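You operate a simulated robot arm through the tools that you are given. There is no shell and no other tool. Be economical: measure what you need, move in short steps, check, and stop when the job is done.

You run a simulated robot arm. Do the job below in one go: nothing can be reset, and whatever is moved stays where it is left.

JOB
Move the pump plug to the loose cable socket and cap its table socket.
Fine: desk switch and socket switch go off before you pull the plug; the cable socket stays where it stands; use the yellow cap.

The check looks at the end state, three seconds after you hand in, the way a careful person would. Anything else that was tipped, shoved, dropped, spilled or broken makes it a failure. Lids that push on must go on centred and level and be pressed home; caps that screw on are set level and turned clockwise until they are tight.

ROBOT AND FRAMES
A 7-joint arm with a two-finger parallel gripper on a trunk, on a base that drives. Base frame: it is fixed to the floor where the robot stands at the start and does not move with it; the origin is under the middle of the robot, x ahead of it, y to its left, z up. Units: mm, degrees, N and s.
With the tool pointing down near the work surface it reaches from about 260 to 760 mm from the robot's upright axis, wherever it stands. Its first joint turns from -166.0 to 166.0 degrees. Places, roughly: green socket cap [-1250, -250, 750]; mouth of the cable socket [-1200, 200, 900]; pump plug [-1500, 0, 1000]; pump socket [-1400, 0, 800]. Payload 3.91 kg.
The tool frame sits at the grasp point between the pads (the TCP): z along the fingers, y along the line on which they close. The tips reach 30 mm beyond it. Largest opening 110 mm; finger width 20, thickness 10; the body of the gripper, 48 by 112 mm, starts 55 mm behind the TCP.
Orientation is told as [roll, pitch, yaw] about the base's x, y, z axes, in that order, counted from this pose: with the fingers straight down and closing along the base's y, the tool's x points along the base's -x, its y along +y and its z along -z.

CONTROLS
- The arm moves only by the tool drive_tool. Its argument "series" is a list of rows, each an object (a shift or turn left out is 0, a gripper value left out holds the last) with "travel": the shift along the tool's x, y, z in mm, a list of three; "rot": the turn, a rotation vector about the tool's x, y, z in degrees, a list of three; "hand": the gripper command, from -1 (shut) to 1 (fully open), values between in proportion. In form: [{"travel": [x, y, z], "rot": [rx, ry, rz], "hand": hand}, ...]. A call has 1 to 8 rows; each row shifts and turns the commanded pose from where the row before left it, along the tool's axes as they then stand. Rows are played at 5 a second. More than 50 mm and 8.6 degrees between two rows, or a gripper value outside its range, and nothing of the call is played. Where a pose cannot be reached the arm comes as near as it can. A force on the tool above 40 N (or 10 N above the force at the start of the call, whichever is more), or a blocked arm, ends the call early, and 0.2 s more pass. Each finger travels about 153 mm/s and halts on what it meets, pressing with about 27 N; the grip force reading is that of the motor and also rises with nothing between the fingers. The clock runs only during rows and for 0.2 s after the last one: add rows that do not move to give the fingers time. It gives the time, the measured TCP pose, the force on the tool (base axes), the opening and the grip force at its end, in the units of the frame above (readings bear some noise), with the torque about the TCP (base axes, N m) and any sound that the robot's microphone picked up.
- Cameras (640 x 400 px; columns grow to the right, rows downward): "scene" is now at [-106.6, 100.3, 1339.7]; the picture's right is [-0.86, 0.51, -0.00], its down [0.47, 0.80, -0.38] and it looks along [-0.19, -0.33, -0.93] (base axes); focal length 214 px, centre (320, 200). "wrist" rides on the gripper at [77, 7, -114] in the tool frame; the picture's right is [-0.09, 1.00, 0.00], its down [-0.80, -0.07, -0.59] and it looks along [-0.59, -0.05, 0.80] (tool axes); focal length 270 px, centre (320, 200). There is no depth. A picture from a camera that has moved, and an enlarged one, comes with that camera's place and axes in the base frame and with its lens.
- snapshot(camera): a new picture of that camera. It takes no simulated time.
- raise_lower(by): slides the trunk up (or, below 0, down) by that many mm; the arm and the scene camera ride with it, the base frame stays. It gives what a move gives, with no picture.
- drive_base(legs): drives the robot by 1 to 6 legs, each [ahead, turn to the left] in mm and degrees, along the robot's own axes; the way and the turn of a leg run together, so that a leg with both is an arc; at most 1500 mm and 180 degrees a leg. The arm and the cameras ride along, it lands a little off, and it stops where it bumps. It gives what a move gives.
- pan_tilt(pan, tilt): turns the head with the scene camera to pan (to the left, within 155 degrees either way) and tilt (down, from -29 to 69), counted from straight ahead of the robot. It gives what a move gives.
- zoom(camera, box): a new picture of the part [left, top, right, bottom] of that camera's present view, enlarged. It takes no simulated time.
- job_done(): hands the job in; it is judged then, once.

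Go step by step. Nothing tells you exact positions but the pictures and the camera data: compare them with the known pose of the tool, close in by small moves and look again before you grip or let go. The budget is 120 turns and 82 pictures, counting those below and the enlarged ones. Unless the task says otherwise, let go and move clear before handing in, and close with one line.

The tools are called after "Emit:" as a command line: name --argument value ..., lists and objects as JSON in quotes. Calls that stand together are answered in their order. drive_tool: Moves the arm, as the interface text tells. Its arguments: {"type":"object","properties":{"series":{"type":"array"}},"required":["series"]} The other tools are called the same way: raise_lower (by) slides the trunk up or down; drive_base (legs) drives the base; pan_tilt (pan, tilt) turns the head that bears the scene camera; snapshot (camera) takes a picture; zoom (camera, box) takes an enlarged picture of a part of a camera's view; job_done () hands the job in.

At the start:

```text
t: 0.0
tcp_pos: [-313.7, 107.8, 1190.0]
tcp_rot: [-0.1, 0.4, 8.1]
contact_force: [0.1, -0.3, 0.6]
wrist_torque: [0.02, -0.02, 0.01]
grip_width: 110.1
gripper_force: 0.2
trunk travel left (down, up): [-350.0, 260.0]
robot x, y, heading: [4.3, -2.1, 0.1]
head pan, tilt: [-120.4, 67.9]
```

scene: 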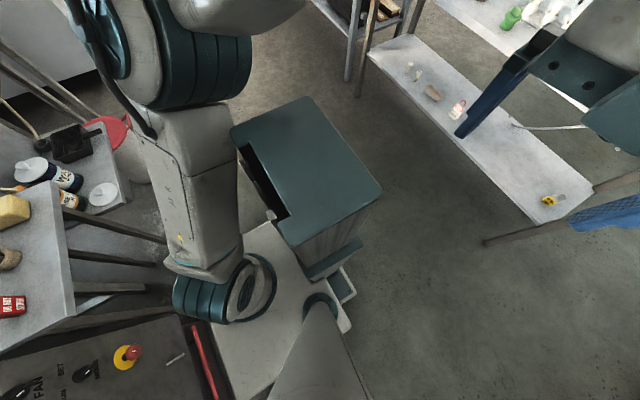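
wrist: 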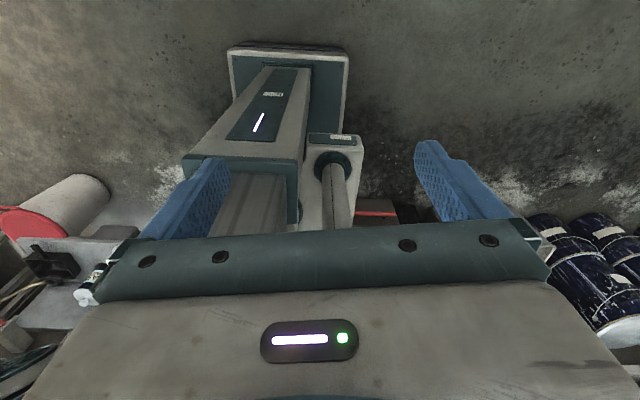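

I see the arm folded behind the robot and benches around it; the work lies behind at x about -1300. I'll turn the head backward to look for it.

Emit:
pan_tilt --pan 155 --tilt 25

Emit:
snapshot --camera "scene"

Emit:
pan_tilt --pan -155 --tilt 25

Emit:
snapshot --camera "scene"

```text
t: 3.8
tcp_pos: [-315.8, 105.5, 1189.9]
tcp_rot: [0.0, 0.3, 8.6]
contact_force: [0.4, -0.4, -0.4]
wrist_torque: [-0.02, -0.01, 0.0]
grip_width: 110.0
gripper_force: 0.0
trunk travel left (down, up): [-350.0, 260.0]
robot x, y, heading: [-0.9, 0.2, 0.1]
head pan, tilt: [154.7, 25.0]
```

```text
79 pictures are left
camera scene: at [-161.0, 189.0, 1398.0], right [0.43, 0.9, 0.0], down [0.38, -0.18, -0.91], along [-0.82, 0.39, -0.42], focal length 214 px, centre (320, 200)
```

scene: 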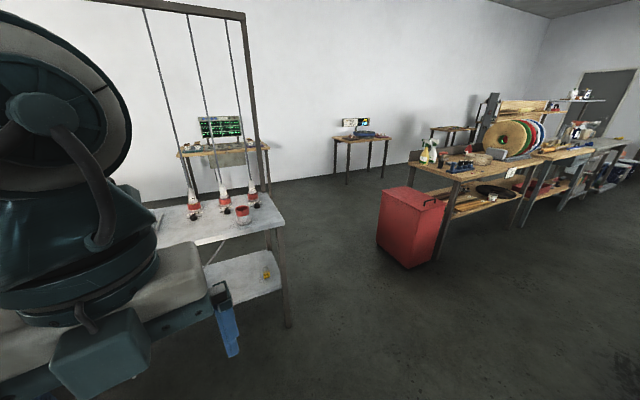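

```text
t: 8.0
tcp_pos: [-315.6, 105.5, 1190.2]
tcp_rot: [0.0, 0.4, 8.6]
contact_force: [0.6, 0.7, 0.0]
wrist_torque: [-0.02, -0.01, 0.05]
grip_width: 109.9
gripper_force: 0.0
trunk travel left (down, up): [-350.0, 260.0]
robot x, y, heading: [-4.3, -0.5, -0.1]
head pan, tilt: [-154.7, 25.0]
```

```text
78 pictures are left
camera scene: at [-161.0, 110.2, 1398.1], right [-0.43, 0.9, 0.0], down [0.38, 0.18, -0.91], along [-0.82, -0.39, -0.42], focal length 214 px, centre (320, 200)
```

scene: 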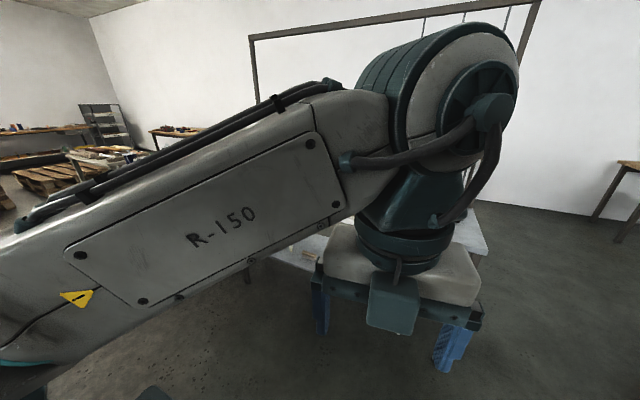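

The table with three hanging cables and sockets is behind me, and a panel labelled FAN seems to be right ahead. I'll look ahead.

Emit:
pan_tilt --pan 0 --tilt 50

Emit:
snapshot --camera "scene"

Emit:
pan_tilt --pan -80 --tilt 35

Emit:
snapshot --camera "scene"

Emit:
pan_tilt --pan 80 --tilt 35

Emit:
snapshot --camera "scene"

```text
t: 10.4
tcp_pos: [-315.7, 105.2, 1189.8]
tcp_rot: [-0.1, 0.4, 8.7]
contact_force: [-0.2, 1.1, 0.2]
wrist_torque: [0.01, -0.02, 0.01]
grip_width: 110.0
gripper_force: 0.1
trunk travel left (down, up): [-350.0, 260.0]
robot x, y, heading: [-1.2, -2.1, 0.0]
head pan, tilt: [0.0, 50.0]
```

```text
77 pictures are left
camera scene: at [-0.7, 149.5, 1360.6], right [0.0, -1.0, 0.0], down [-0.77, 0.0, -0.64], along [0.64, 0.0, -0.77], focal length 214 px, centre (320, 200)
```

scene: 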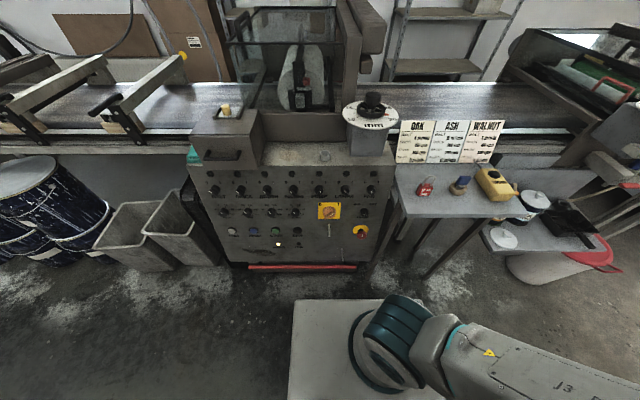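

```text
t: 11.9
tcp_pos: [-316.5, 105.1, 1189.6]
tcp_rot: [-0.2, 0.4, 8.6]
contact_force: [-0.2, -0.2, 0.5]
wrist_torque: [-0.02, -0.02, 0.01]
grip_width: 110.0
gripper_force: 0.0
trunk travel left (down, up): [-350.0, 260.0]
robot x, y, heading: [1.4, -0.7, -0.0]
head pan, tilt: [-80.0, 35.0]
```

```text
76 pictures are left
camera scene: at [-62.4, 62.9, 1382.3], right [-0.98, -0.17, 0.0], down [-0.1, 0.56, -0.82], along [0.14, -0.81, -0.57], focal length 214 px, centre (320, 200)
```

scene: 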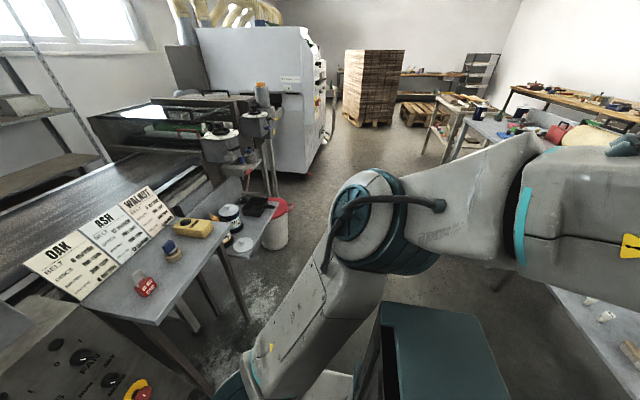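

```text
t: 14.4
tcp_pos: [-315.6, 104.9, 1189.6]
tcp_rot: [-0.1, 0.5, 8.6]
contact_force: [0.1, 0.3, -1.5]
wrist_torque: [0.01, 0.03, 0.01]
grip_width: 110.1
gripper_force: 0.2
trunk travel left (down, up): [-350.0, 260.0]
robot x, y, heading: [0.7, -2.3, 0.0]
head pan, tilt: [80.0, 35.0]
```

```text
75 pictures are left
camera scene: at [-62.4, 236.3, 1382.3], right [0.98, -0.17, 0.0], down [-0.1, -0.56, -0.82], along [0.14, 0.81, -0.57], focal length 214 px, centre (320, 200)
```

scene: 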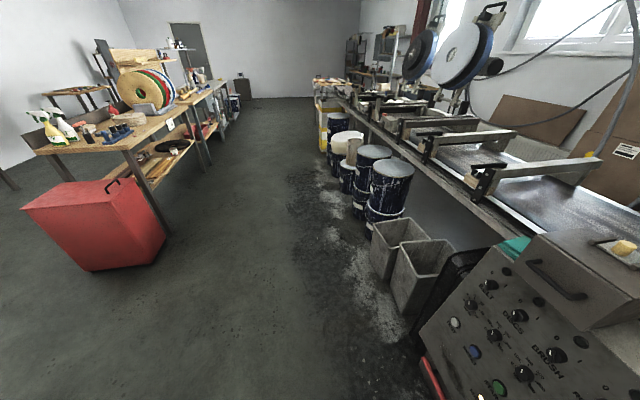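

The work table's front edge is near x=-1120, from y about -1000 to 420. I'll back off the panel, turn left so I face +y, and approach it sideways with the table on my left.

Emit:
drive_base --legs '[[-350, 0], [0, 90], [-450, 0]]'

Emit:
pan_tilt --pan 70 --tilt 25

Emit:
snapshot --camera "scene"

```text
t: 22.8
tcp_pos: [-463.9, -764.9, 1190.1]
tcp_rot: [0.0, 0.4, 98.0]
contact_force: [-0.7, 0.0, 0.6]
wrist_torque: [0.03, 0.03, 0.0]
grip_width: 110.1
gripper_force: 0.0
trunk travel left (down, up): [-350.0, 260.0]
robot x, y, heading: [-357.0, -450.1, 89.5]
head pan, tilt: [80.0, 35.0]
```

```text
t: 23.5
tcp_pos: [-463.3, -766.0, 1190.8]
tcp_rot: [-0.1, 0.4, 98.1]
contact_force: [0.2, 0.1, 0.1]
wrist_torque: [0.03, 0.01, 0.03]
grip_width: 110.1
gripper_force: 0.1
trunk travel left (down, up): [-350.0, 260.0]
robot x, y, heading: [-357.0, -451.4, 89.2]
head pan, tilt: [70.0, 25.0]
```

```text
74 pictures are left
camera scene: at [-594.0, -493.9, 1398.0], right [0.35, 0.94, 0.0], down [0.4, -0.15, -0.91], along [-0.85, 0.32, -0.42], focal length 214 px, centre (320, 200)
```

scene: 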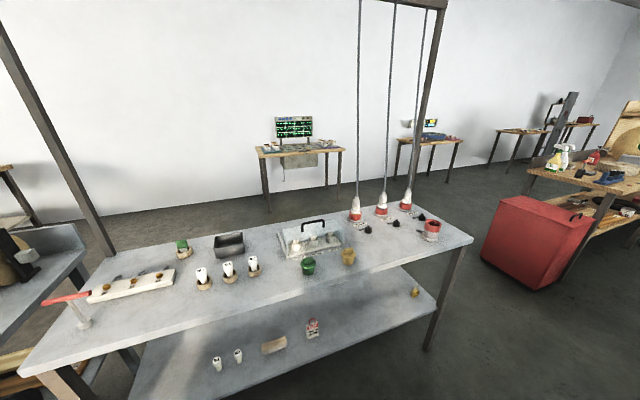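

The table is now in clear view, with sockets, plugs, caps and hanging cables. I'll zoom in.

Emit:
zoom --camera "scene" --box '[260, 160, 480, 300]'

Emit:
zoom --camera "scene" --box '[60, 210, 280, 350]'

```text
2.86 times, centred on (370, 230) of scene
camera zoom: at [-594.0, -493.9, 1398.0], right [0.35, 0.94, 0.0], down [0.4, -0.15, -0.91], along [-0.85, 0.32, -0.42], focal length 613 px, centre (177, 114)
```

zoom: 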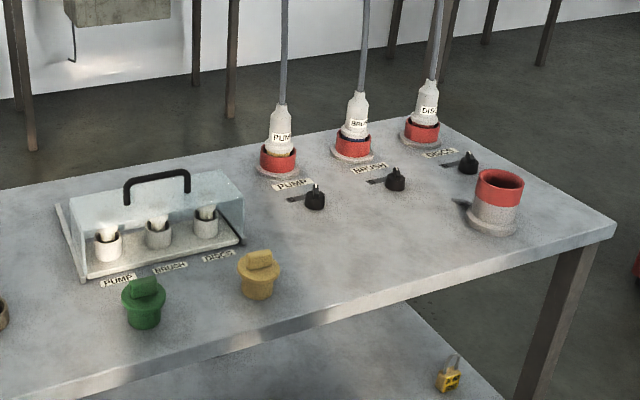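

```text
2.86 times, centred on (170, 280) of scene
camera zoom: at [-594.0, -493.9, 1398.0], right [0.35, 0.94, 0.0], down [0.4, -0.15, -0.91], along [-0.85, 0.32, -0.42], focal length 613 px, centre (749, -29)
```

zoom: 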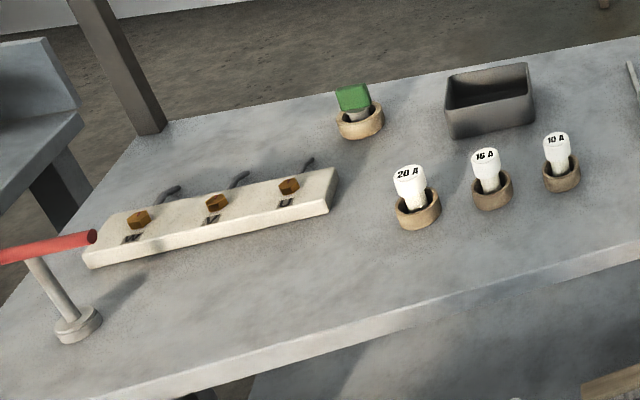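

Three hanging plugs (PUMP, BRUSH, DISCS) sit in red table sockets with black knobs beside them, and there's one empty red cable socket near the edge. The "desk switch" may be on the control desk I started at, so I'll look back there.

Emit:
pan_tilt --pan -62 --tilt 25

Emit:
snapshot --camera "scene"

```text
t: 25.6
tcp_pos: [-463.9, -765.0, 1190.7]
tcp_rot: [-0.1, 0.4, 98.0]
contact_force: [0.5, 1.1, 0.0]
wrist_torque: [-0.03, 0.04, 0.0]
grip_width: 110.0
gripper_force: 0.0
trunk travel left (down, up): [-350.0, 260.0]
robot x, y, heading: [-354.3, -449.0, 89.3]
head pan, tilt: [-62.0, 25.0]
```

```text
71 pictures are left
camera scene: at [-426.0, -483.7, 1398.0], right [0.46, -0.89, 0.0], down [-0.37, -0.2, -0.91], along [0.8, 0.42, -0.42], focal length 214 px, centre (320, 200)
```

scene: 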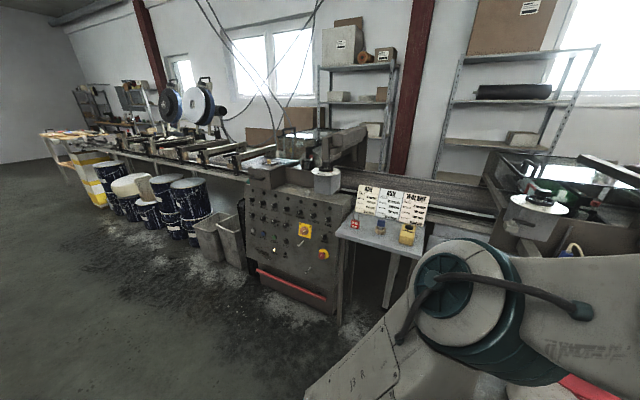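

Emit:
zoom --camera "scene" --box '[240, 180, 350, 280]'

Emit:
zoom --camera "scene" --box '[350, 170, 440, 250]'

```text
4.00 times, centred on (295, 230) of scene
camera zoom: at [-426.0, -483.7, 1398.0], right [0.46, -0.89, 0.0], down [-0.37, -0.2, -0.91], along [0.8, 0.42, -0.42], focal length 858 px, centre (420, 80)
```

zoom: 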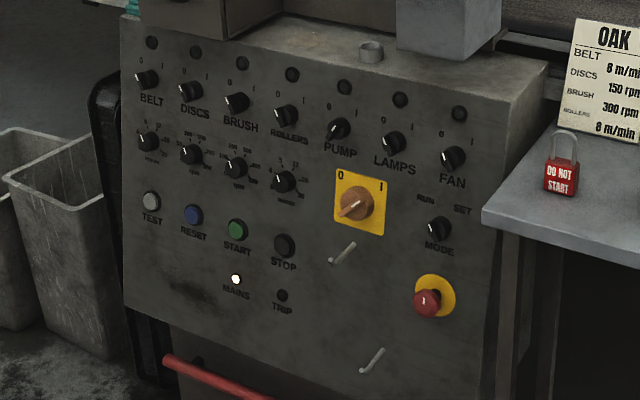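

```text
5.00 times, centred on (395, 210) of scene
camera zoom: at [-426.0, -483.7, 1398.0], right [0.46, -0.89, 0.0], down [-0.37, -0.2, -0.91], along [0.8, 0.42, -0.42], focal length 1072 px, centre (-55, 150)
```

zoom: 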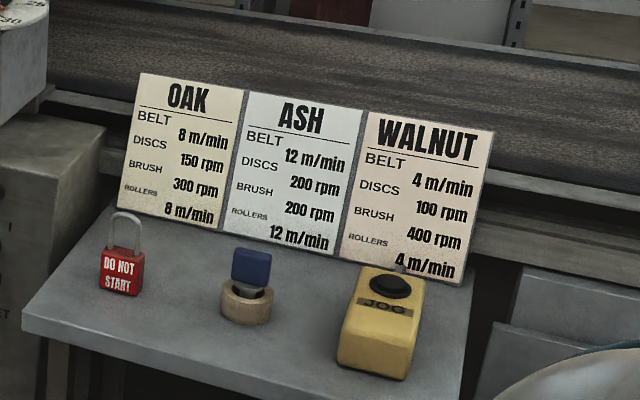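

The control desk has a PUMP 0/1 knob: that is the desk switch. I'll zoom in on its state.

Emit:
zoom --camera "scene" --box '[308, 198, 340, 220]'

Emit:
zoom --camera "scene" --box '[270, 188, 360, 248]'

```text
16.00 times, centred on (324, 209) of scene
camera zoom: at [-426.0, -483.7, 1398.0], right [0.46, -0.89, 0.0], down [-0.37, -0.2, -0.91], along [0.8, 0.42, -0.42], focal length 3432 px, centre (256, 56)
```

zoom: 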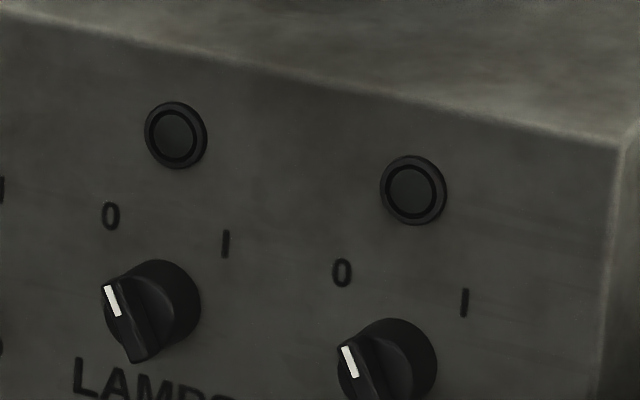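

```text
6.67 times, centred on (315, 218) of scene
camera zoom: at [-426.0, -483.7, 1398.0], right [0.46, -0.89, 0.0], down [-0.37, -0.2, -0.91], along [0.8, 0.42, -0.42], focal length 1430 px, centre (353, 80)
```

zoom: 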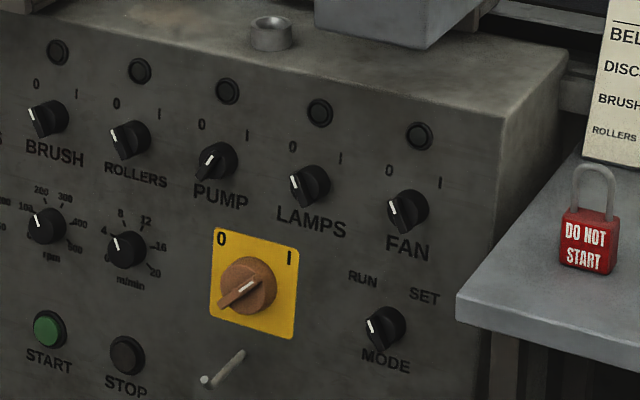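

The PUMP knob on the control desk points to I (others to 0) and sits near (515, 149, 796). The arm reaches backward around my right side, so here in the open I swing it round to the front before driving back to the desk.

Emit:
drive_tool --series '[{"travel": [18.5, -42.7, 0], "rot": [0, 0, -8]}, {"travel": [18.5, -42.7, 0], "rot": [0, 0, -8]}, {"travel": [18.5, -42.7, 0], "rot": [0, 0, -8]}, {"travel": [18.5, -42.7, 0], "rot": [0, 0, -8]}, {"travel": [18.5, -42.7, 0], "rot": [0, 0, -8]}, {"travel": [18.5, -42.7, 0], "rot": [0, 0, -8]}, {"travel": [18.5, -42.7, 0], "rot": [0, 0, -8]}, {"travel": [18.5, -42.7, 0], "rot": [0, 0, -8]}]'

Emit:
snapshot --camera "scene"

```text
t: 27.4
tcp_pos: [-117.4, -689.2, 1189.4]
tcp_rot: [0.4, 0.3, 162.1]
contact_force: [0.8, -0.7, -0.4]
wrist_torque: [0.02, 0.04, 0.03]
grip_width: 110.0
gripper_force: 0.2
trunk travel left (down, up): [-350.0, 260.0]
robot x, y, heading: [-355.4, -449.6, 89.5]
head pan, tilt: [-62.0, 25.0]
```

```text
66 pictures are left
camera scene: at [-425.6, -483.7, 1398.1], right [0.46, -0.89, 0.0], down [-0.38, -0.2, -0.91], along [0.8, 0.42, -0.42], focal length 214 px, centre (320, 200)
```

scene: 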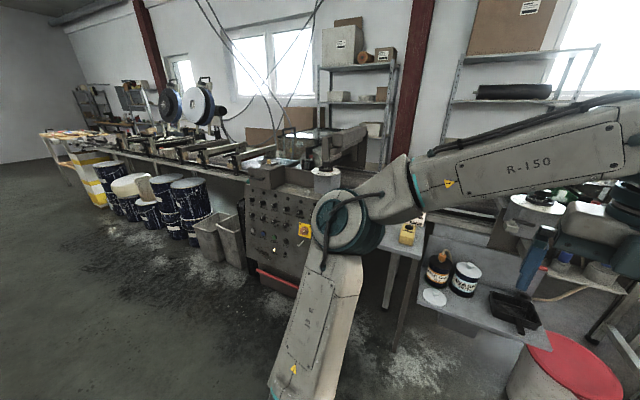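

The swing works. I continue.

Emit:
drive_tool --series '[{"travel": [18.5, -42.7, 0], "rot": [0, 0, -8]}, {"travel": [18.5, -42.7, 0], "rot": [0, 0, -8]}, {"travel": [18.5, -42.7, 0], "rot": [0, 0, -8]}, {"travel": [18.5, -42.7, 0], "rot": [0, 0, -8]}, {"travel": [18.5, -42.7, 0], "rot": [0, 0, -8]}, {"travel": [18.5, -42.7, 0], "rot": [0, 0, -8]}, {"travel": [18.5, -42.7, 0], "rot": [0, 0, -8]}, {"travel": [18.5, -42.7, 0], "rot": [0, 0, -8]}]'

Emit:
pan_tilt --pan -20 --tilt 40

Emit:
snapshot --camera "scene"

```text
t: 29.2
tcp_pos: [-20.2, -361.6, 1175.5]
tcp_rot: [0.4, -0.3, -133.8]
contact_force: [0.4, -0.1, -0.9]
wrist_torque: [0.03, 0.02, -0.02]
grip_width: 110.3
gripper_force: 0.1
out of reach, approached as far as the arm can: row 8
trunk travel left (down, up): [-350.0, 260.0]
robot x, y, heading: [-354.7, -451.0, 89.3]
head pan, tilt: [-62.0, 25.0]
```

```text
t: 30.3
tcp_pos: [-20.8, -362.4, 1175.3]
tcp_rot: [0.4, -0.1, -134.0]
contact_force: [0.9, 0.3, 0.8]
wrist_torque: [0.01, 0.01, 0.02]
grip_width: 110.2
gripper_force: 0.1
trunk travel left (down, up): [-350.0, 260.0]
robot x, y, heading: [-358.9, -447.3, 89.7]
head pan, tilt: [-20.0, 40.0]
```

```text
65 pictures are left
camera scene: at [-477.7, -446.5, 1374.8], right [0.94, -0.35, 0.0], down [-0.23, -0.6, -0.77], along [0.27, 0.72, -0.64], focal length 214 px, centre (320, 200)
```

scene: 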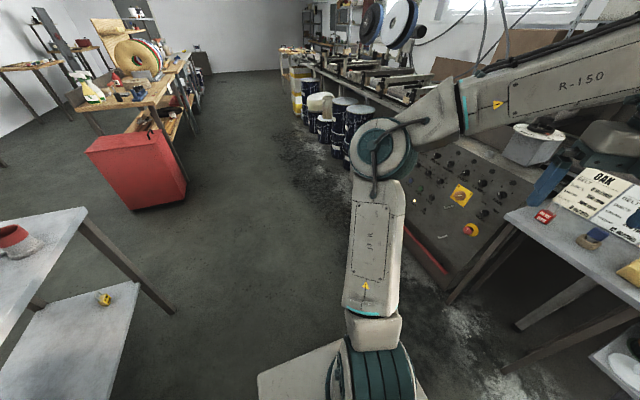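

The arm now points forward. I extend it ahead, then begin tilting the tool horizontal, so it faces the panel with the closing axis matching the pump knob.

Emit:
drive_tool --series '[{"travel": [27.4, -35.2, 0]}, {"travel": [27.4, -35.2, 0]}, {"travel": [27.4, -35.2, 0]}, {"travel": [27.4, -35.2, 0]}, {"travel": [27.4, -35.2, 0]}, {"travel": [27.4, -35.2, 0]}, {"travel": [27.4, -35.2, 0]}, {}]'

Emit:
drive_tool --series '[{"rot": [5.5, 5.8, 0]}, {"rot": [5.5, 5.8, 0]}, {"rot": [5.5, 5.8, 0]}, {"rot": [5.5, 5.8, 0]}, {"rot": [5.5, 5.8, 0]}, {"rot": [5.5, 5.8, 0]}]'

Emit:
snapshot --camera "scene"

```text
t: 32.1
tcp_pos: [61.6, -176.3, 1156.5]
tcp_rot: [0.4, -0.2, -134.1]
contact_force: [-0.7, 0.2, -0.2]
wrist_torque: [-0.02, -0.01, 0.02]
grip_width: 110.1
gripper_force: 0.0
out of reach, approached as far as the arm can: row 1, 2, 3, 4, 5, 6, 7
trunk travel left (down, up): [-350.0, 260.0]
robot x, y, heading: [-358.2, -454.2, 89.8]
head pan, tilt: [-20.0, 40.0]
```

```text
t: 33.5
tcp_pos: [62.5, -178.4, 1155.8]
tcp_rot: [-36.9, 32.6, -145.2]
contact_force: [-0.7, 0.0, 0.7]
wrist_torque: [-0.03, 0.01, 0.0]
grip_width: 109.9
gripper_force: 0.1
trunk travel left (down, up): [-350.0, 260.0]
robot x, y, heading: [-358.5, -450.3, 89.7]
head pan, tilt: [-20.0, 40.0]
```

```text
64 pictures are left
camera scene: at [-477.8, -446.5, 1374.8], right [0.94, -0.35, 0.0], down [-0.23, -0.6, -0.77], along [0.27, 0.72, -0.64], focal length 214 px, centre (320, 200)
```

scene: 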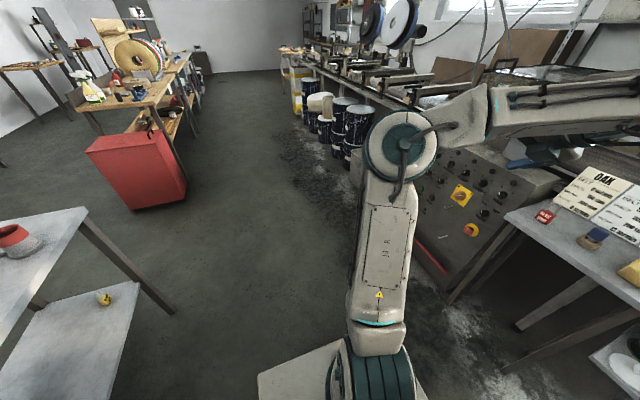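

I'm at the edge of reach up high; I finish the tilt, then lower the tool toward knob height.

Emit:
drive_tool --series '[{"rot": [5.5, 5.8, 0]}, {"rot": [5.5, 5.8, 0]}, {"rot": [5.5, 5.8, 0]}, {"rot": [5.5, 5.8, 0]}, {"rot": [5.5, 5.8, 0]}, {}]'

Emit:
drive_tool --series '[{"travel": [-30, -28, 0]}, {"travel": [-30, -28, 0]}, {"travel": [-30, -28, 0]}, {"travel": [-30, -28, 0]}, {"travel": [-30, -28, 0]}, {}]'

Emit:
snapshot --camera "scene"

```text
t: 34.9
tcp_pos: [61.8, -178.1, 1154.8]
tcp_rot: [-86.6, 46.5, -178.0]
contact_force: [-0.1, -0.3, -0.1]
wrist_torque: [0.0, 0.03, 0.02]
grip_width: 109.8
gripper_force: 0.1
trunk travel left (down, up): [-350.0, 260.0]
robot x, y, heading: [-353.4, -451.2, 89.8]
head pan, tilt: [-20.0, 40.0]
```

```text
t: 36.5
tcp_pos: [-139.1, -156.7, 1122.6]
tcp_rot: [-82.7, 43.9, -173.4]
contact_force: [0.0, -0.5, 0.7]
wrist_torque: [-0.02, 0.0, 0.01]
grip_width: 109.8
gripper_force: 0.1
trunk travel left (down, up): [-350.0, 260.0]
robot x, y, heading: [-360.6, -449.6, 89.5]
head pan, tilt: [-20.0, 40.0]
stopped in row 6: the arm was blocked; the commanded pose is now the measured one
```

```text
63 pictures are left
camera scene: at [-477.8, -446.5, 1374.7], right [0.94, -0.35, 0.0], down [-0.23, -0.6, -0.77], along [0.27, 0.72, -0.64], focal length 214 px, centre (320, 200)
```

scene: 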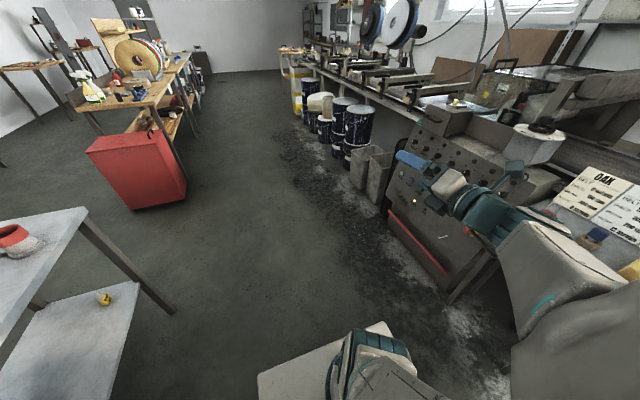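

I mis-signed one axis, so the tool went left instead of down; no harm. Now going down properly.

Emit:
drive_tool --series '[{"travel": [-30, 28, 0]}, {"travel": [-30, 28, 0]}, {"travel": [-30, 28, 0]}, {"travel": [-30, 28, 0]}, {}]'

Emit:
snapshot --camera "scene"

```text
t: 37.7
tcp_pos: [-96.3, -168.4, 987.1]
tcp_rot: [-82.8, 44.2, -173.5]
contact_force: [0.9, 0.4, 0.0]
wrist_torque: [0.01, 0.01, 0.02]
grip_width: 109.8
gripper_force: 0.0
out of reach, approached as far as the arm can: row 2, 3, 4
trunk travel left (down, up): [-350.0, 260.0]
robot x, y, heading: [-354.3, -451.5, 89.4]
head pan, tilt: [-20.0, 40.0]
```

```text
62 pictures are left
camera scene: at [-477.4, -446.1, 1374.8], right [0.94, -0.35, 0.0], down [-0.23, -0.6, -0.77], along [0.27, 0.72, -0.64], focal length 214 px, centre (320, 200)
```

scene: 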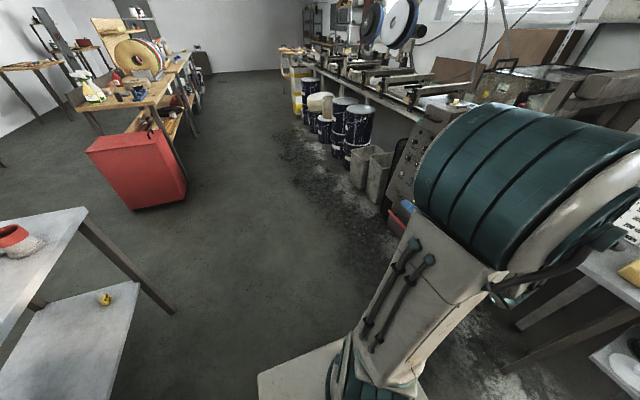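

The elbow rises because the tool is close in; I push the tool forward and lower the trunk.

Emit:
drive_tool --series '[{"travel": [0, 0, 40]}, {"travel": [0, 0, 40]}, {"travel": [0, 0, 40]}, {"travel": [0, 0, 40]}, {}]'

Emit:
raise_lower --by -150

Emit:
snapshot --camera "scene"

```text
t: 38.9
tcp_pos: [-99.9, -4.8, 971.8]
tcp_rot: [-82.9, 44.1, -173.7]
contact_force: [0.1, 0.4, -0.2]
wrist_torque: [0.0, 0.0, 0.04]
grip_width: 109.9
gripper_force: 0.0
trunk travel left (down, up): [-350.0, 260.0]
robot x, y, heading: [-349.0, -447.7, 89.1]
head pan, tilt: [-20.0, 40.0]
```

```text
t: 40.7
tcp_pos: [-101.9, -7.7, 823.5]
tcp_rot: [-82.8, 44.2, -173.5]
contact_force: [0.6, -0.2, -0.3]
wrist_torque: [0.01, 0.01, 0.02]
grip_width: 109.7
gripper_force: 0.1
trunk travel left (down, up): [-200.0, 410.0]
robot x, y, heading: [-354.7, -445.7, 89.4]
head pan, tilt: [-20.0, 40.0]
```

```text
61 pictures are left
camera scene: at [-477.8, -446.4, 1224.8], right [0.94, -0.35, 0.0], down [-0.23, -0.6, -0.77], along [0.27, 0.72, -0.64], focal length 214 px, centre (320, 200)
```

scene: 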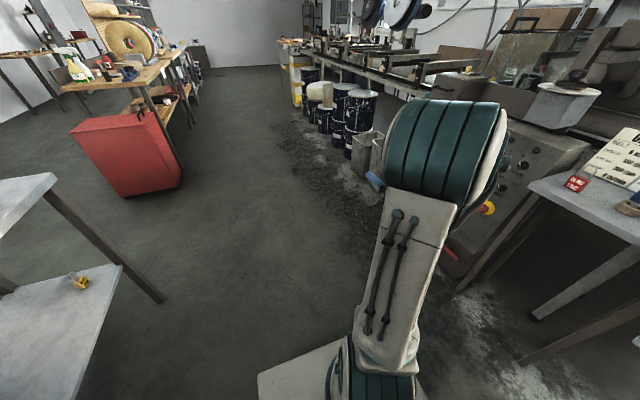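

Tool is at knob height, pointing forward. Now drive to face the desk with the pump knob ahead of the tool.

Emit:
drive_base --legs '[[848, 0], [0, -89.4], [180, 0]]'

Emit:
pan_tilt --pan -15 --tilt 30

Emit:
snapshot --camera "scene"

Emit:
snapshot --camera "wrist"

```text
t: 50.2
tcp_pos: [272.1, 165.4, 823.5]
tcp_rot: [-82.9, 44.3, 96.9]
contact_force: [0.1, -0.1, 0.7]
wrist_torque: [-0.04, 0.01, 0.01]
grip_width: 109.9
gripper_force: 0.1
trunk travel left (down, up): [-200.0, 410.0]
robot x, y, heading: [-175.7, 416.4, -0.0]
head pan, tilt: [-20.0, 40.0]
```

```text
t: 51.0
tcp_pos: [272.1, 166.0, 823.3]
tcp_rot: [-82.9, 44.2, 96.8]
contact_force: [0.1, -0.1, 0.6]
wrist_torque: [0.01, 0.02, -0.01]
grip_width: 109.9
gripper_force: 0.1
trunk travel left (down, up): [-200.0, 410.0]
robot x, y, heading: [-174.0, 418.9, -0.2]
head pan, tilt: [-15.0, 30.0]
```

```text
60 pictures are left
camera scene: at [-163.8, 542.8, 1240.0], right [-0.26, -0.97, 0.0], down [-0.48, 0.13, -0.87], along [0.84, -0.22, -0.5], focal length 214 px, centre (320, 200)
```

scene: 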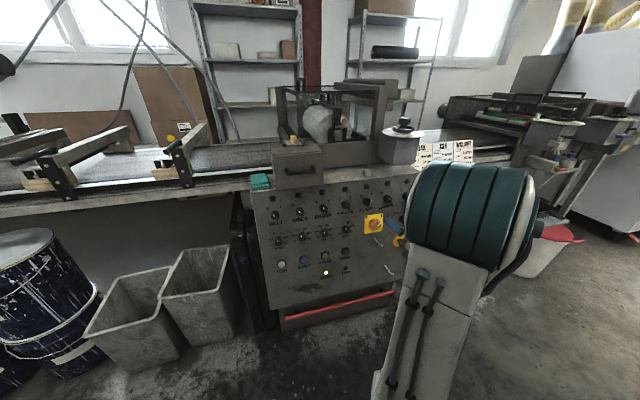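

```text
59 pictures are left
camera wrist: at [166.1, 103.1, 883.0], right [-0.05, -0.64, -0.77], down [-0.66, 0.6, -0.46], along [0.75, 0.48, -0.45], focal length 270 px, centre (320, 200)
```

wrist: 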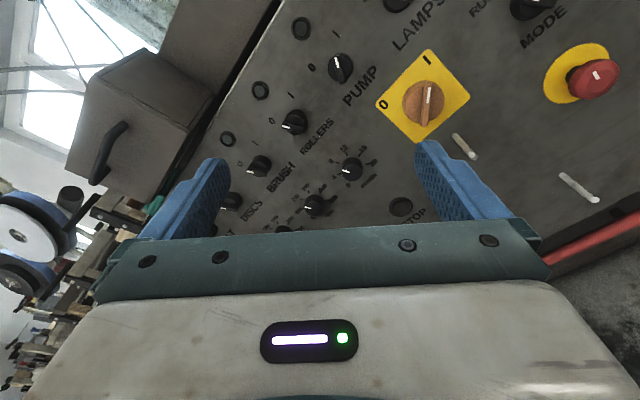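

The wrist view shows the PUMP knob at about (510,149,792), matching my estimate. I zoom to see its angle.

Emit:
zoom --camera "wrist" --box '[280, 20, 400, 110]'

```text
4.44 times, centred on (340, 65) of wrist
camera zoom: at [166.1, 103.1, 883.0], right [-0.05, -0.64, -0.77], down [-0.66, 0.6, -0.46], along [0.75, 0.48, -0.45], focal length 1201 px, centre (231, 800)
```

zoom: 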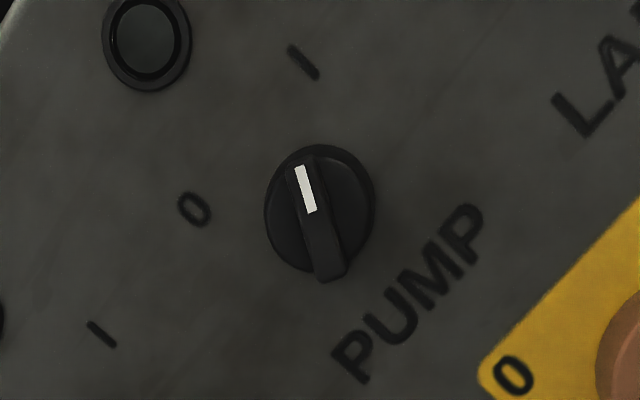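

The pointer is about 30° clockwise of up (I); 0 should be about 30° the other way. I align the tool with the panel and pointer and move to about 80 mm in front of the knob.

Emit:
drive_tool --series '[{"rot": [-4, -1.4, 0], "hand": 0.09}, {"rot": [0, 0, -7.5]}, {"rot": [0, 0, -7.5]}, {"travel": [3.4, 2.9, 40]}, {"travel": [3.4, 2.9, 40]}, {"travel": [3.4, 2.9, 40]}, {"travel": [3.4, 2.9, 40]}, {}]'

Emit:
snapshot --camera "wrist"

```text
t: 52.8
tcp_pos: [410.3, 113.4, 803.0]
tcp_rot: [-72.8, 58.5, 105.0]
contact_force: [-0.1, -0.2, -0.6]
wrist_torque: [-0.02, -0.02, -0.01]
grip_width: 59.9
gripper_force: 0.1
out of reach, approached as far as the arm can: row 5, 6, 7
trunk travel left (down, up): [-200.0, 410.0]
robot x, y, heading: [-172.7, 415.1, -0.0]
head pan, tilt: [-15.0, 30.0]
```

```text
57 pictures are left
camera wrist: at [309.4, 68.2, 883.6], right [-0.09, -0.82, -0.57], down [-0.69, 0.46, -0.56], along [0.72, 0.35, -0.6], focal length 270 px, centre (320, 200)
```

wrist: 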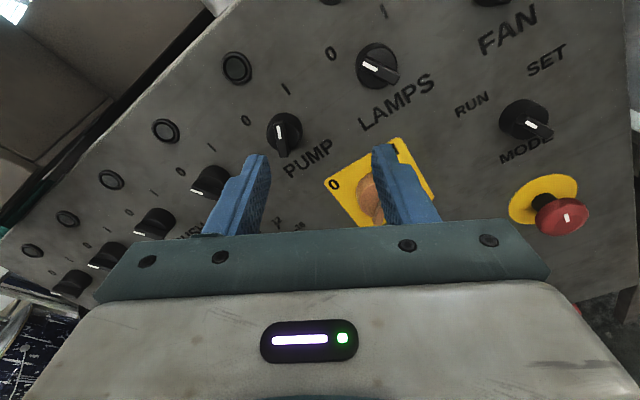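

Reach ran out, so I pull the tool back and drive the base closer.

Emit:
drive_tool --series '[{"travel": [0, 0, -45]}, {"travel": [0, 0, -45]}, {"travel": [0, 0, -45]}, {}]'

Emit:
drive_base --legs '[[130, 0]]'

```text
t: 53.8
tcp_pos: [280.3, 114.8, 824.4]
tcp_rot: [-72.8, 58.5, 105.0]
contact_force: [0.1, -0.1, -0.1]
wrist_torque: [0.0, 0.04, 0.0]
grip_width: 60.0
gripper_force: 0.0
trunk travel left (down, up): [-200.0, 410.0]
robot x, y, heading: [-171.2, 415.5, -0.0]
head pan, tilt: [-15.0, 30.0]
```

```text
t: 55.0
tcp_pos: [409.2, 111.9, 825.8]
tcp_rot: [-72.7, 58.5, 104.7]
contact_force: [-0.4, -0.4, 0.5]
wrist_torque: [-0.01, -0.02, 0.0]
grip_width: 60.0
gripper_force: 0.1
trunk travel left (down, up): [-200.0, 410.0]
robot x, y, heading: [-41.3, 420.5, -0.5]
head pan, tilt: [-15.0, 30.0]
```

Aligning in front of the knob again.

Emit:
drive_tool --series '[{"travel": [-18, -11.7, 17.6]}, {"travel": [-17.8, -11.7, 17.6]}, {}]'

Emit:
snapshot --camera "wrist"

```text
t: 55.8
tcp_pos: [440.0, 149.2, 801.5]
tcp_rot: [-72.7, 58.5, 104.8]
contact_force: [0.2, 0.0, -1.1]
wrist_torque: [-0.04, -0.04, -0.02]
grip_width: 60.1
gripper_force: 0.1
trunk travel left (down, up): [-200.0, 410.0]
robot x, y, heading: [-42.1, 418.6, -0.1]
head pan, tilt: [-15.0, 30.0]
```

```text
56 pictures are left
camera wrist: at [338.4, 105.4, 882.4], right [-0.09, -0.82, -0.57], down [-0.69, 0.47, -0.56], along [0.72, 0.34, -0.6], focal length 270 px, centre (320, 200)
```

wrist: 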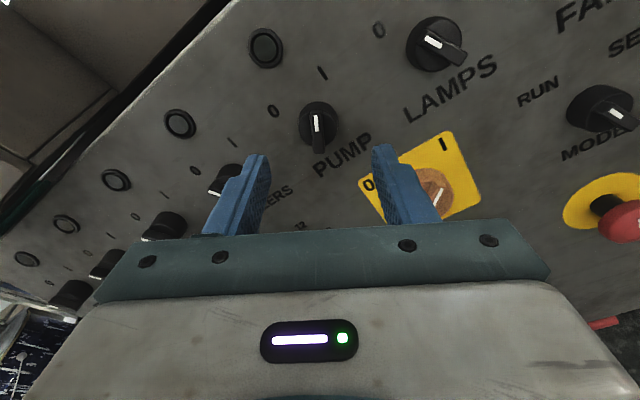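

The knob lies on the tool axis with the pointer aligned. I advance and look.

Emit:
drive_tool --series '[{"travel": [0, 0, 30]}, {"travel": [0, 0, 25]}, {}]'

Emit:
snapshot --camera "wrist"

```text
t: 56.6
tcp_pos: [491.1, 143.9, 791.0]
tcp_rot: [-72.8, 58.5, 104.9]
contact_force: [-0.3, -0.3, 0.7]
wrist_torque: [-0.03, -0.04, 0.01]
grip_width: 60.0
gripper_force: 0.0
out of reach, approached as far as the arm can: row 2
trunk travel left (down, up): [-200.0, 410.0]
robot x, y, heading: [-42.9, 413.9, -0.1]
head pan, tilt: [-15.0, 30.0]
```

```text
55 pictures are left
camera wrist: at [389.0, 99.4, 872.4], right [-0.09, -0.82, -0.57], down [-0.69, 0.47, -0.56], along [0.72, 0.34, -0.6], focal length 270 px, centre (320, 200)
```

wrist: 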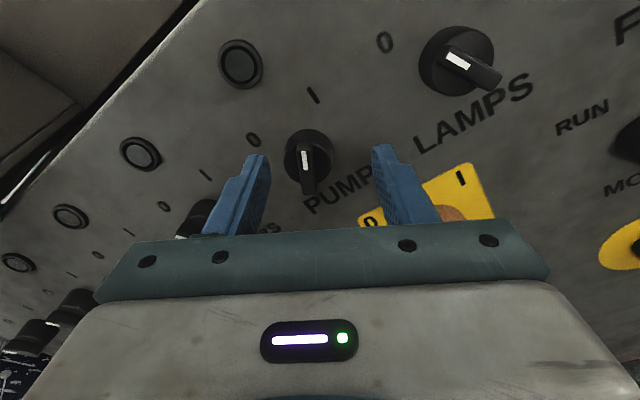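

Reach limit again; I back off and drive the base another 100 mm closer.

Emit:
drive_tool --series '[{"travel": [0, 0, -45]}, {"travel": [0, 0, -45]}, {"travel": [0, 0, -40]}, {}]'

Emit:
drive_base --legs '[[100, 0]]'

Emit:
snapshot --camera "wrist"

```text
t: 57.6
tcp_pos: [361.8, 143.9, 811.8]
tcp_rot: [-72.8, 58.5, 104.8]
contact_force: [0.5, -0.4, 0.3]
wrist_torque: [0.01, -0.01, 0.02]
grip_width: 60.0
gripper_force: 0.1
trunk travel left (down, up): [-200.0, 410.0]
robot x, y, heading: [-43.0, 413.2, -0.1]
head pan, tilt: [-15.0, 30.0]
```

```text
t: 58.8
tcp_pos: [462.8, 142.7, 812.4]
tcp_rot: [-72.7, 58.5, 104.8]
contact_force: [0.3, -0.2, -0.2]
wrist_torque: [-0.07, 0.0, 0.01]
grip_width: 59.7
gripper_force: 0.0
trunk travel left (down, up): [-200.0, 410.0]
robot x, y, heading: [55.7, 416.2, -0.1]
head pan, tilt: [-15.0, 30.0]
```

```text
54 pictures are left
camera wrist: at [359.6, 98.4, 892.1], right [-0.09, -0.82, -0.57], down [-0.69, 0.47, -0.56], along [0.72, 0.34, -0.6], focal length 270 px, centre (320, 200)
```

wrist: 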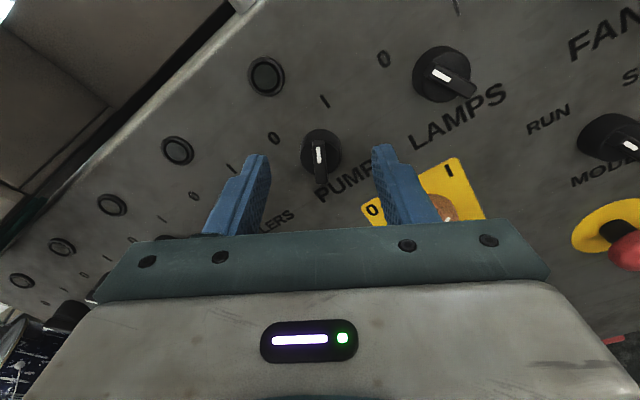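

Knob is centred sideways but about 10 mm low in tool x; I correct and advance.

Emit:
drive_tool --series '[{"travel": [-10, 1, 20]}, {"travel": [0, 0, 20]}, {}]'

Emit:
snapshot --camera "wrist"

```text
t: 59.6
tcp_pos: [500.2, 147.0, 794.7]
tcp_rot: [-72.7, 58.4, 104.8]
contact_force: [0.7, -0.3, -1.1]
wrist_torque: [0.01, 0.0, 0.01]
grip_width: 60.0
gripper_force: 0.1
trunk travel left (down, up): [-200.0, 410.0]
robot x, y, heading: [54.7, 419.5, -0.1]
head pan, tilt: [-15.0, 30.0]
```

```text
53 pictures are left
camera wrist: at [398.3, 102.6, 876.7], right [-0.09, -0.82, -0.57], down [-0.69, 0.47, -0.56], along [0.72, 0.34, -0.6], focal length 270 px, centre (320, 200)
```

wrist: 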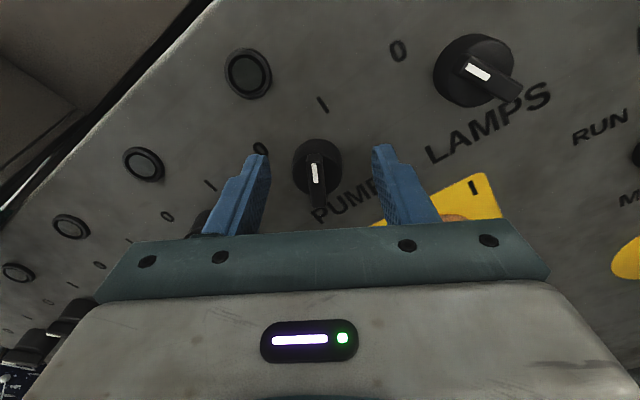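

Knob is almost between the fingers. Small correction, advance, then close.

Emit:
drive_tool --series '[{"travel": [-6, -2, 12]}, {}]'

Emit:
zoom --camera "wrist" --box '[220, 110, 420, 235]'

```text
t: 60.2
tcp_pos: [510.4, 151.7, 790.3]
tcp_rot: [-72.8, 58.4, 104.7]
contact_force: [-2.2, 1.3, -0.4]
wrist_torque: [0.02, 0.1, -0.07]
grip_width: 59.4
gripper_force: 0.0
trunk travel left (down, up): [-200.0, 410.0]
robot x, y, heading: [56.3, 417.0, 0.0]
head pan, tilt: [-15.0, 30.0]
```

```text
3.20 times, centred on (320, 172) of wrist
camera zoom: at [408.7, 106.4, 871.0], right [-0.09, -0.82, -0.57], down [-0.69, 0.47, -0.56], along [0.72, 0.34, -0.6], focal length 865 px, centre (320, 288)
```

zoom: 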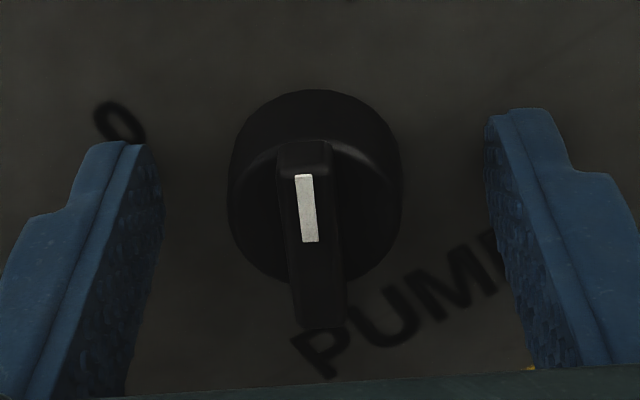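

Tips are nearly at the panel; I pull back about 10 mm to grip the wing, not the round base, and close.

Emit:
drive_tool --series '[{"travel": [0, 0, -10]}, {"hand": -0.3}, {"hand": -0.7}, {"hand": -1}, {}, {}]'

Emit:
snapshot --camera "wrist"

```text
t: 61.6
tcp_pos: [501.8, 152.7, 792.4]
tcp_rot: [-72.8, 58.5, 104.8]
contact_force: [3.0, 2.6, 3.5]
wrist_torque: [0.01, -0.06, 0.11]
grip_width: 30.3
gripper_force: 44.9
trunk travel left (down, up): [-200.0, 410.0]
robot x, y, heading: [55.2, 419.0, -0.1]
head pan, tilt: [-15.0, 30.0]
```

```text
51 pictures are left
camera wrist: at [399.6, 107.2, 872.6], right [-0.09, -0.82, -0.57], down [-0.69, 0.46, -0.56], along [0.72, 0.34, -0.6], focal length 270 px, centre (320, 200)
```

wrist: 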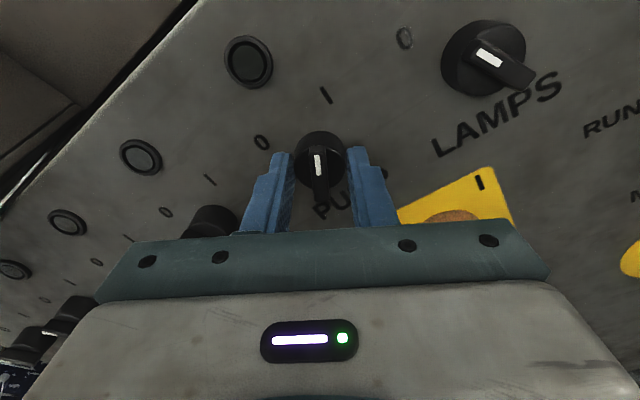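

It grips the round base (30 mm), which centres well; I try turning anticlockwise and check whether the pointer follows.

Emit:
drive_tool --series '[{"rot": [0, 0, -8]}, {"rot": [0, 0, -8]}, {}]'

Emit:
snapshot --camera "wrist"

```text
t: 62.4
tcp_pos: [501.2, 151.1, 791.5]
tcp_rot: [-57.7, 73.3, 121.3]
contact_force: [9.2, 1.1, 7.5]
wrist_torque: [0.0, 0.07, 0.12]
grip_width: 30.4
gripper_force: 44.8
trunk travel left (down, up): [-200.0, 410.0]
robot x, y, heading: [59.7, 417.5, -0.0]
head pan, tilt: [-15.0, 30.0]
```

```text
50 pictures are left
camera wrist: at [401.0, 126.7, 882.4], right [-0.05, -0.94, -0.33], down [-0.7, 0.26, -0.66], along [0.71, 0.2, -0.68], focal length 270 px, centre (320, 200)
```

wrist: 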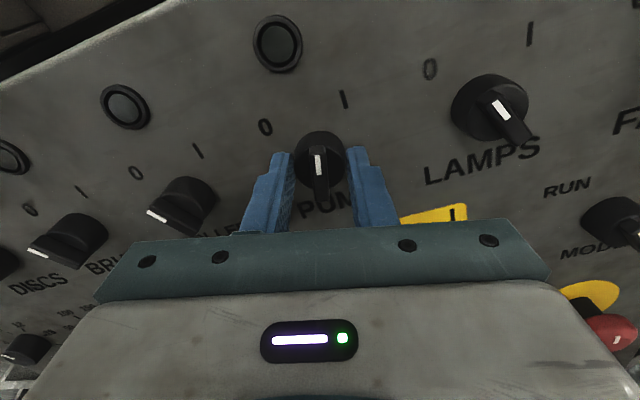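

The knob turns with the gripper. I continue toward 0.

Emit:
drive_tool --series '[{"rot": [0, 0, -8]}, {"rot": [0, 0, -8]}, {"rot": [0, 0, -8]}, {"rot": [0, 0, -8]}, {"rot": [0, 0, -8]}, {}]'

Emit:
snapshot --camera "wrist"

```text
t: 63.8
tcp_pos: [501.3, 152.5, 792.0]
tcp_rot: [70.3, 62.8, -107.7]
contact_force: [7.5, 6.8, 6.7]
wrist_torque: [0.07, -0.68, 0.5]
grip_width: 30.5
gripper_force: 44.7
trunk travel left (down, up): [-200.0, 410.0]
robot x, y, heading: [55.2, 414.9, -0.1]
head pan, tilt: [-15.0, 30.0]
```

```text
49 pictures are left
camera wrist: at [400.7, 180.1, 881.7], right [0.06, -0.93, 0.35], down [-0.7, -0.29, -0.65], along [0.71, -0.21, -0.67], focal length 270 px, centre (320, 200)
```

wrist: 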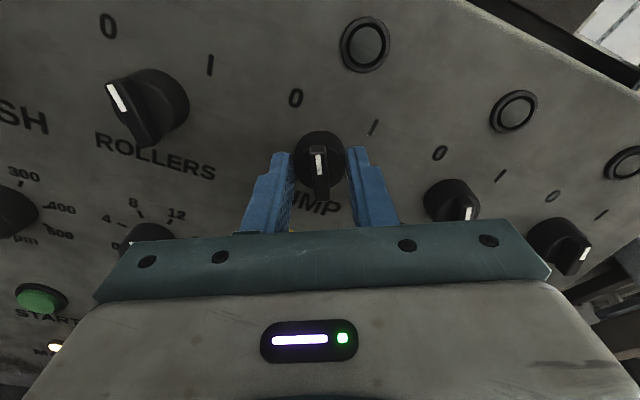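

Near 0 but I turn some more to feel for the stop.

Emit:
drive_tool --series '[{"rot": [0, 0, -5]}, {}]'

Emit:
drive_tool --series '[{"rot": [0, 0, -6]}, {}]'

Emit:
snapshot --camera "wrist"

```text
t: 64.4
tcp_pos: [501.4, 152.8, 791.5]
tcp_rot: [72.9, 58.1, -104.6]
contact_force: [4.1, 9.3, 5.6]
wrist_torque: [0.51, -0.31, 0.31]
grip_width: 30.6
gripper_force: 44.9
trunk travel left (down, up): [-200.0, 410.0]
robot x, y, heading: [57.8, 413.3, -0.1]
head pan, tilt: [-15.0, 30.0]
```

```text
t: 65.0
tcp_pos: [502.0, 152.8, 790.6]
tcp_rot: [75.0, 52.3, -102.0]
contact_force: [0.3, 7.8, -3.6]
wrist_torque: [0.36, 0.34, -0.06]
grip_width: 30.2
gripper_force: 44.6
trunk travel left (down, up): [-200.0, 410.0]
robot x, y, heading: [55.5, 417.2, -0.0]
head pan, tilt: [-15.0, 30.0]
```

```text
48 pictures are left
camera wrist: at [399.8, 192.8, 874.5], right [0.08, -0.85, 0.52], down [-0.7, -0.42, -0.58], along [0.71, -0.31, -0.63], focal length 270 px, centre (320, 200)
```

wrist: 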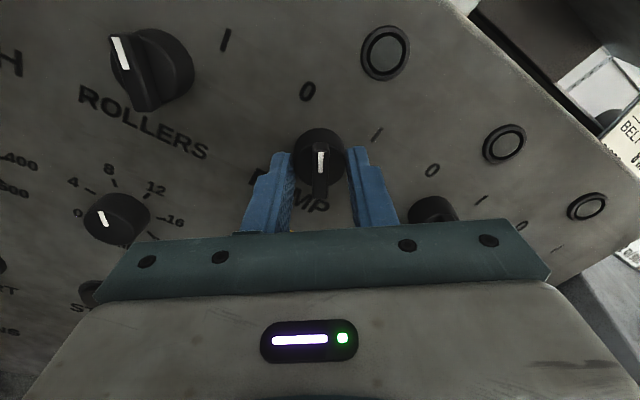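

Torque rose and the grip begins to slip: the stop is reached. I release, retreat, and compare the pointer with its neighbours.

Emit:
drive_tool --series '[{"hand": 0.1}, {}, {"travel": [0, 0, -40]}, {"travel": [0, 0, -45]}, {"travel": [0, 0, -45]}, {}]'

Emit:
snapshot --camera "wrist"

```text
t: 66.4
tcp_pos: [371.1, 151.1, 811.7]
tcp_rot: [75.2, 52.4, -101.7]
contact_force: [-0.5, 0.0, -0.3]
wrist_torque: [0.01, 0.0, -0.04]
grip_width: 60.5
gripper_force: 0.2
trunk travel left (down, up): [-200.0, 410.0]
robot x, y, heading: [56.2, 415.7, -0.1]
head pan, tilt: [-15.0, 30.0]
```

```text
47 pictures are left
camera wrist: at [269.5, 191.1, 896.0], right [0.08, -0.85, 0.52], down [-0.69, -0.42, -0.58], along [0.72, -0.31, -0.62], focal length 270 px, centre (320, 200)
```

wrist: 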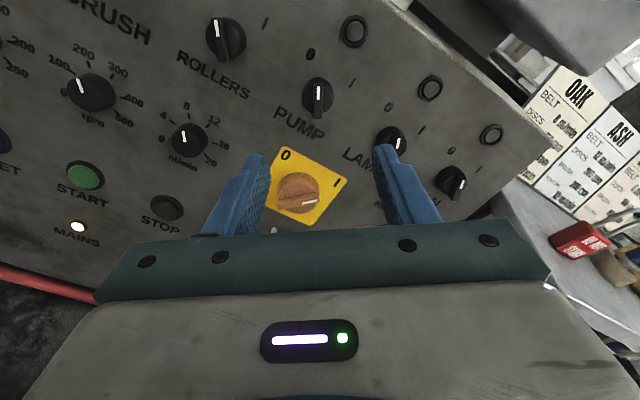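

PUMP pointer is now parallel to its neighbours at 0: the desk switch is off. Now I drive round to face the table.

Emit:
drive_base --legs '[[-420, 0], [0, -90], [600, 0], [0, -90]]'

Emit:
raise_lower --by 200

Emit:
pan_tilt --pan -10 --tilt 30

Emit:
snapshot --camera "scene"

```text
t: 79.7
tcp_pos: [-671.7, 90.2, 812.1]
tcp_rot: [75.4, 52.4, 76.0]
contact_force: [0.2, 0.1, -0.7]
wrist_torque: [0.03, 0.0, -0.02]
grip_width: 60.7
gripper_force: 0.0
trunk travel left (down, up): [-200.0, 410.0]
robot x, y, heading: [-364.3, -187.1, 177.6]
head pan, tilt: [-15.0, 30.0]
```

```text
t: 81.9
tcp_pos: [-671.5, 91.0, 1012.9]
tcp_rot: [75.4, 52.4, 76.0]
contact_force: [-0.1, 0.2, -0.3]
wrist_torque: [0.02, -0.03, 0.0]
grip_width: 60.4
gripper_force: 0.1
trunk travel left (down, up): [-400.0, 210.0]
robot x, y, heading: [-369.8, -187.0, 177.7]
head pan, tilt: [-15.0, 30.0]
```

```text
t: 82.5
tcp_pos: [-671.1, 90.5, 1012.2]
tcp_rot: [75.3, 52.5, 76.1]
contact_force: [0.1, 0.2, -0.3]
wrist_torque: [-0.01, -0.02, -0.01]
grip_width: 60.5
gripper_force: 0.0
trunk travel left (down, up): [-400.0, 210.0]
robot x, y, heading: [-368.4, -187.6, 177.5]
head pan, tilt: [-10.0, 30.0]
```

```text
46 pictures are left
camera scene: at [-386.9, -321.5, 1440.1], right [0.21, 0.98, 0.0], down [0.49, -0.11, -0.87], along [-0.85, 0.19, -0.5], focal length 214 px, centre (320, 200)
```

scene: 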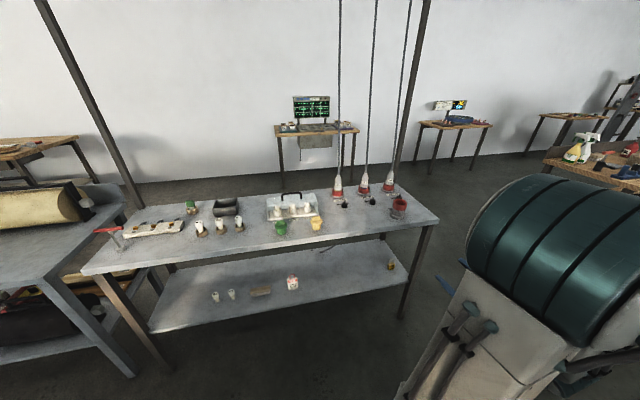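

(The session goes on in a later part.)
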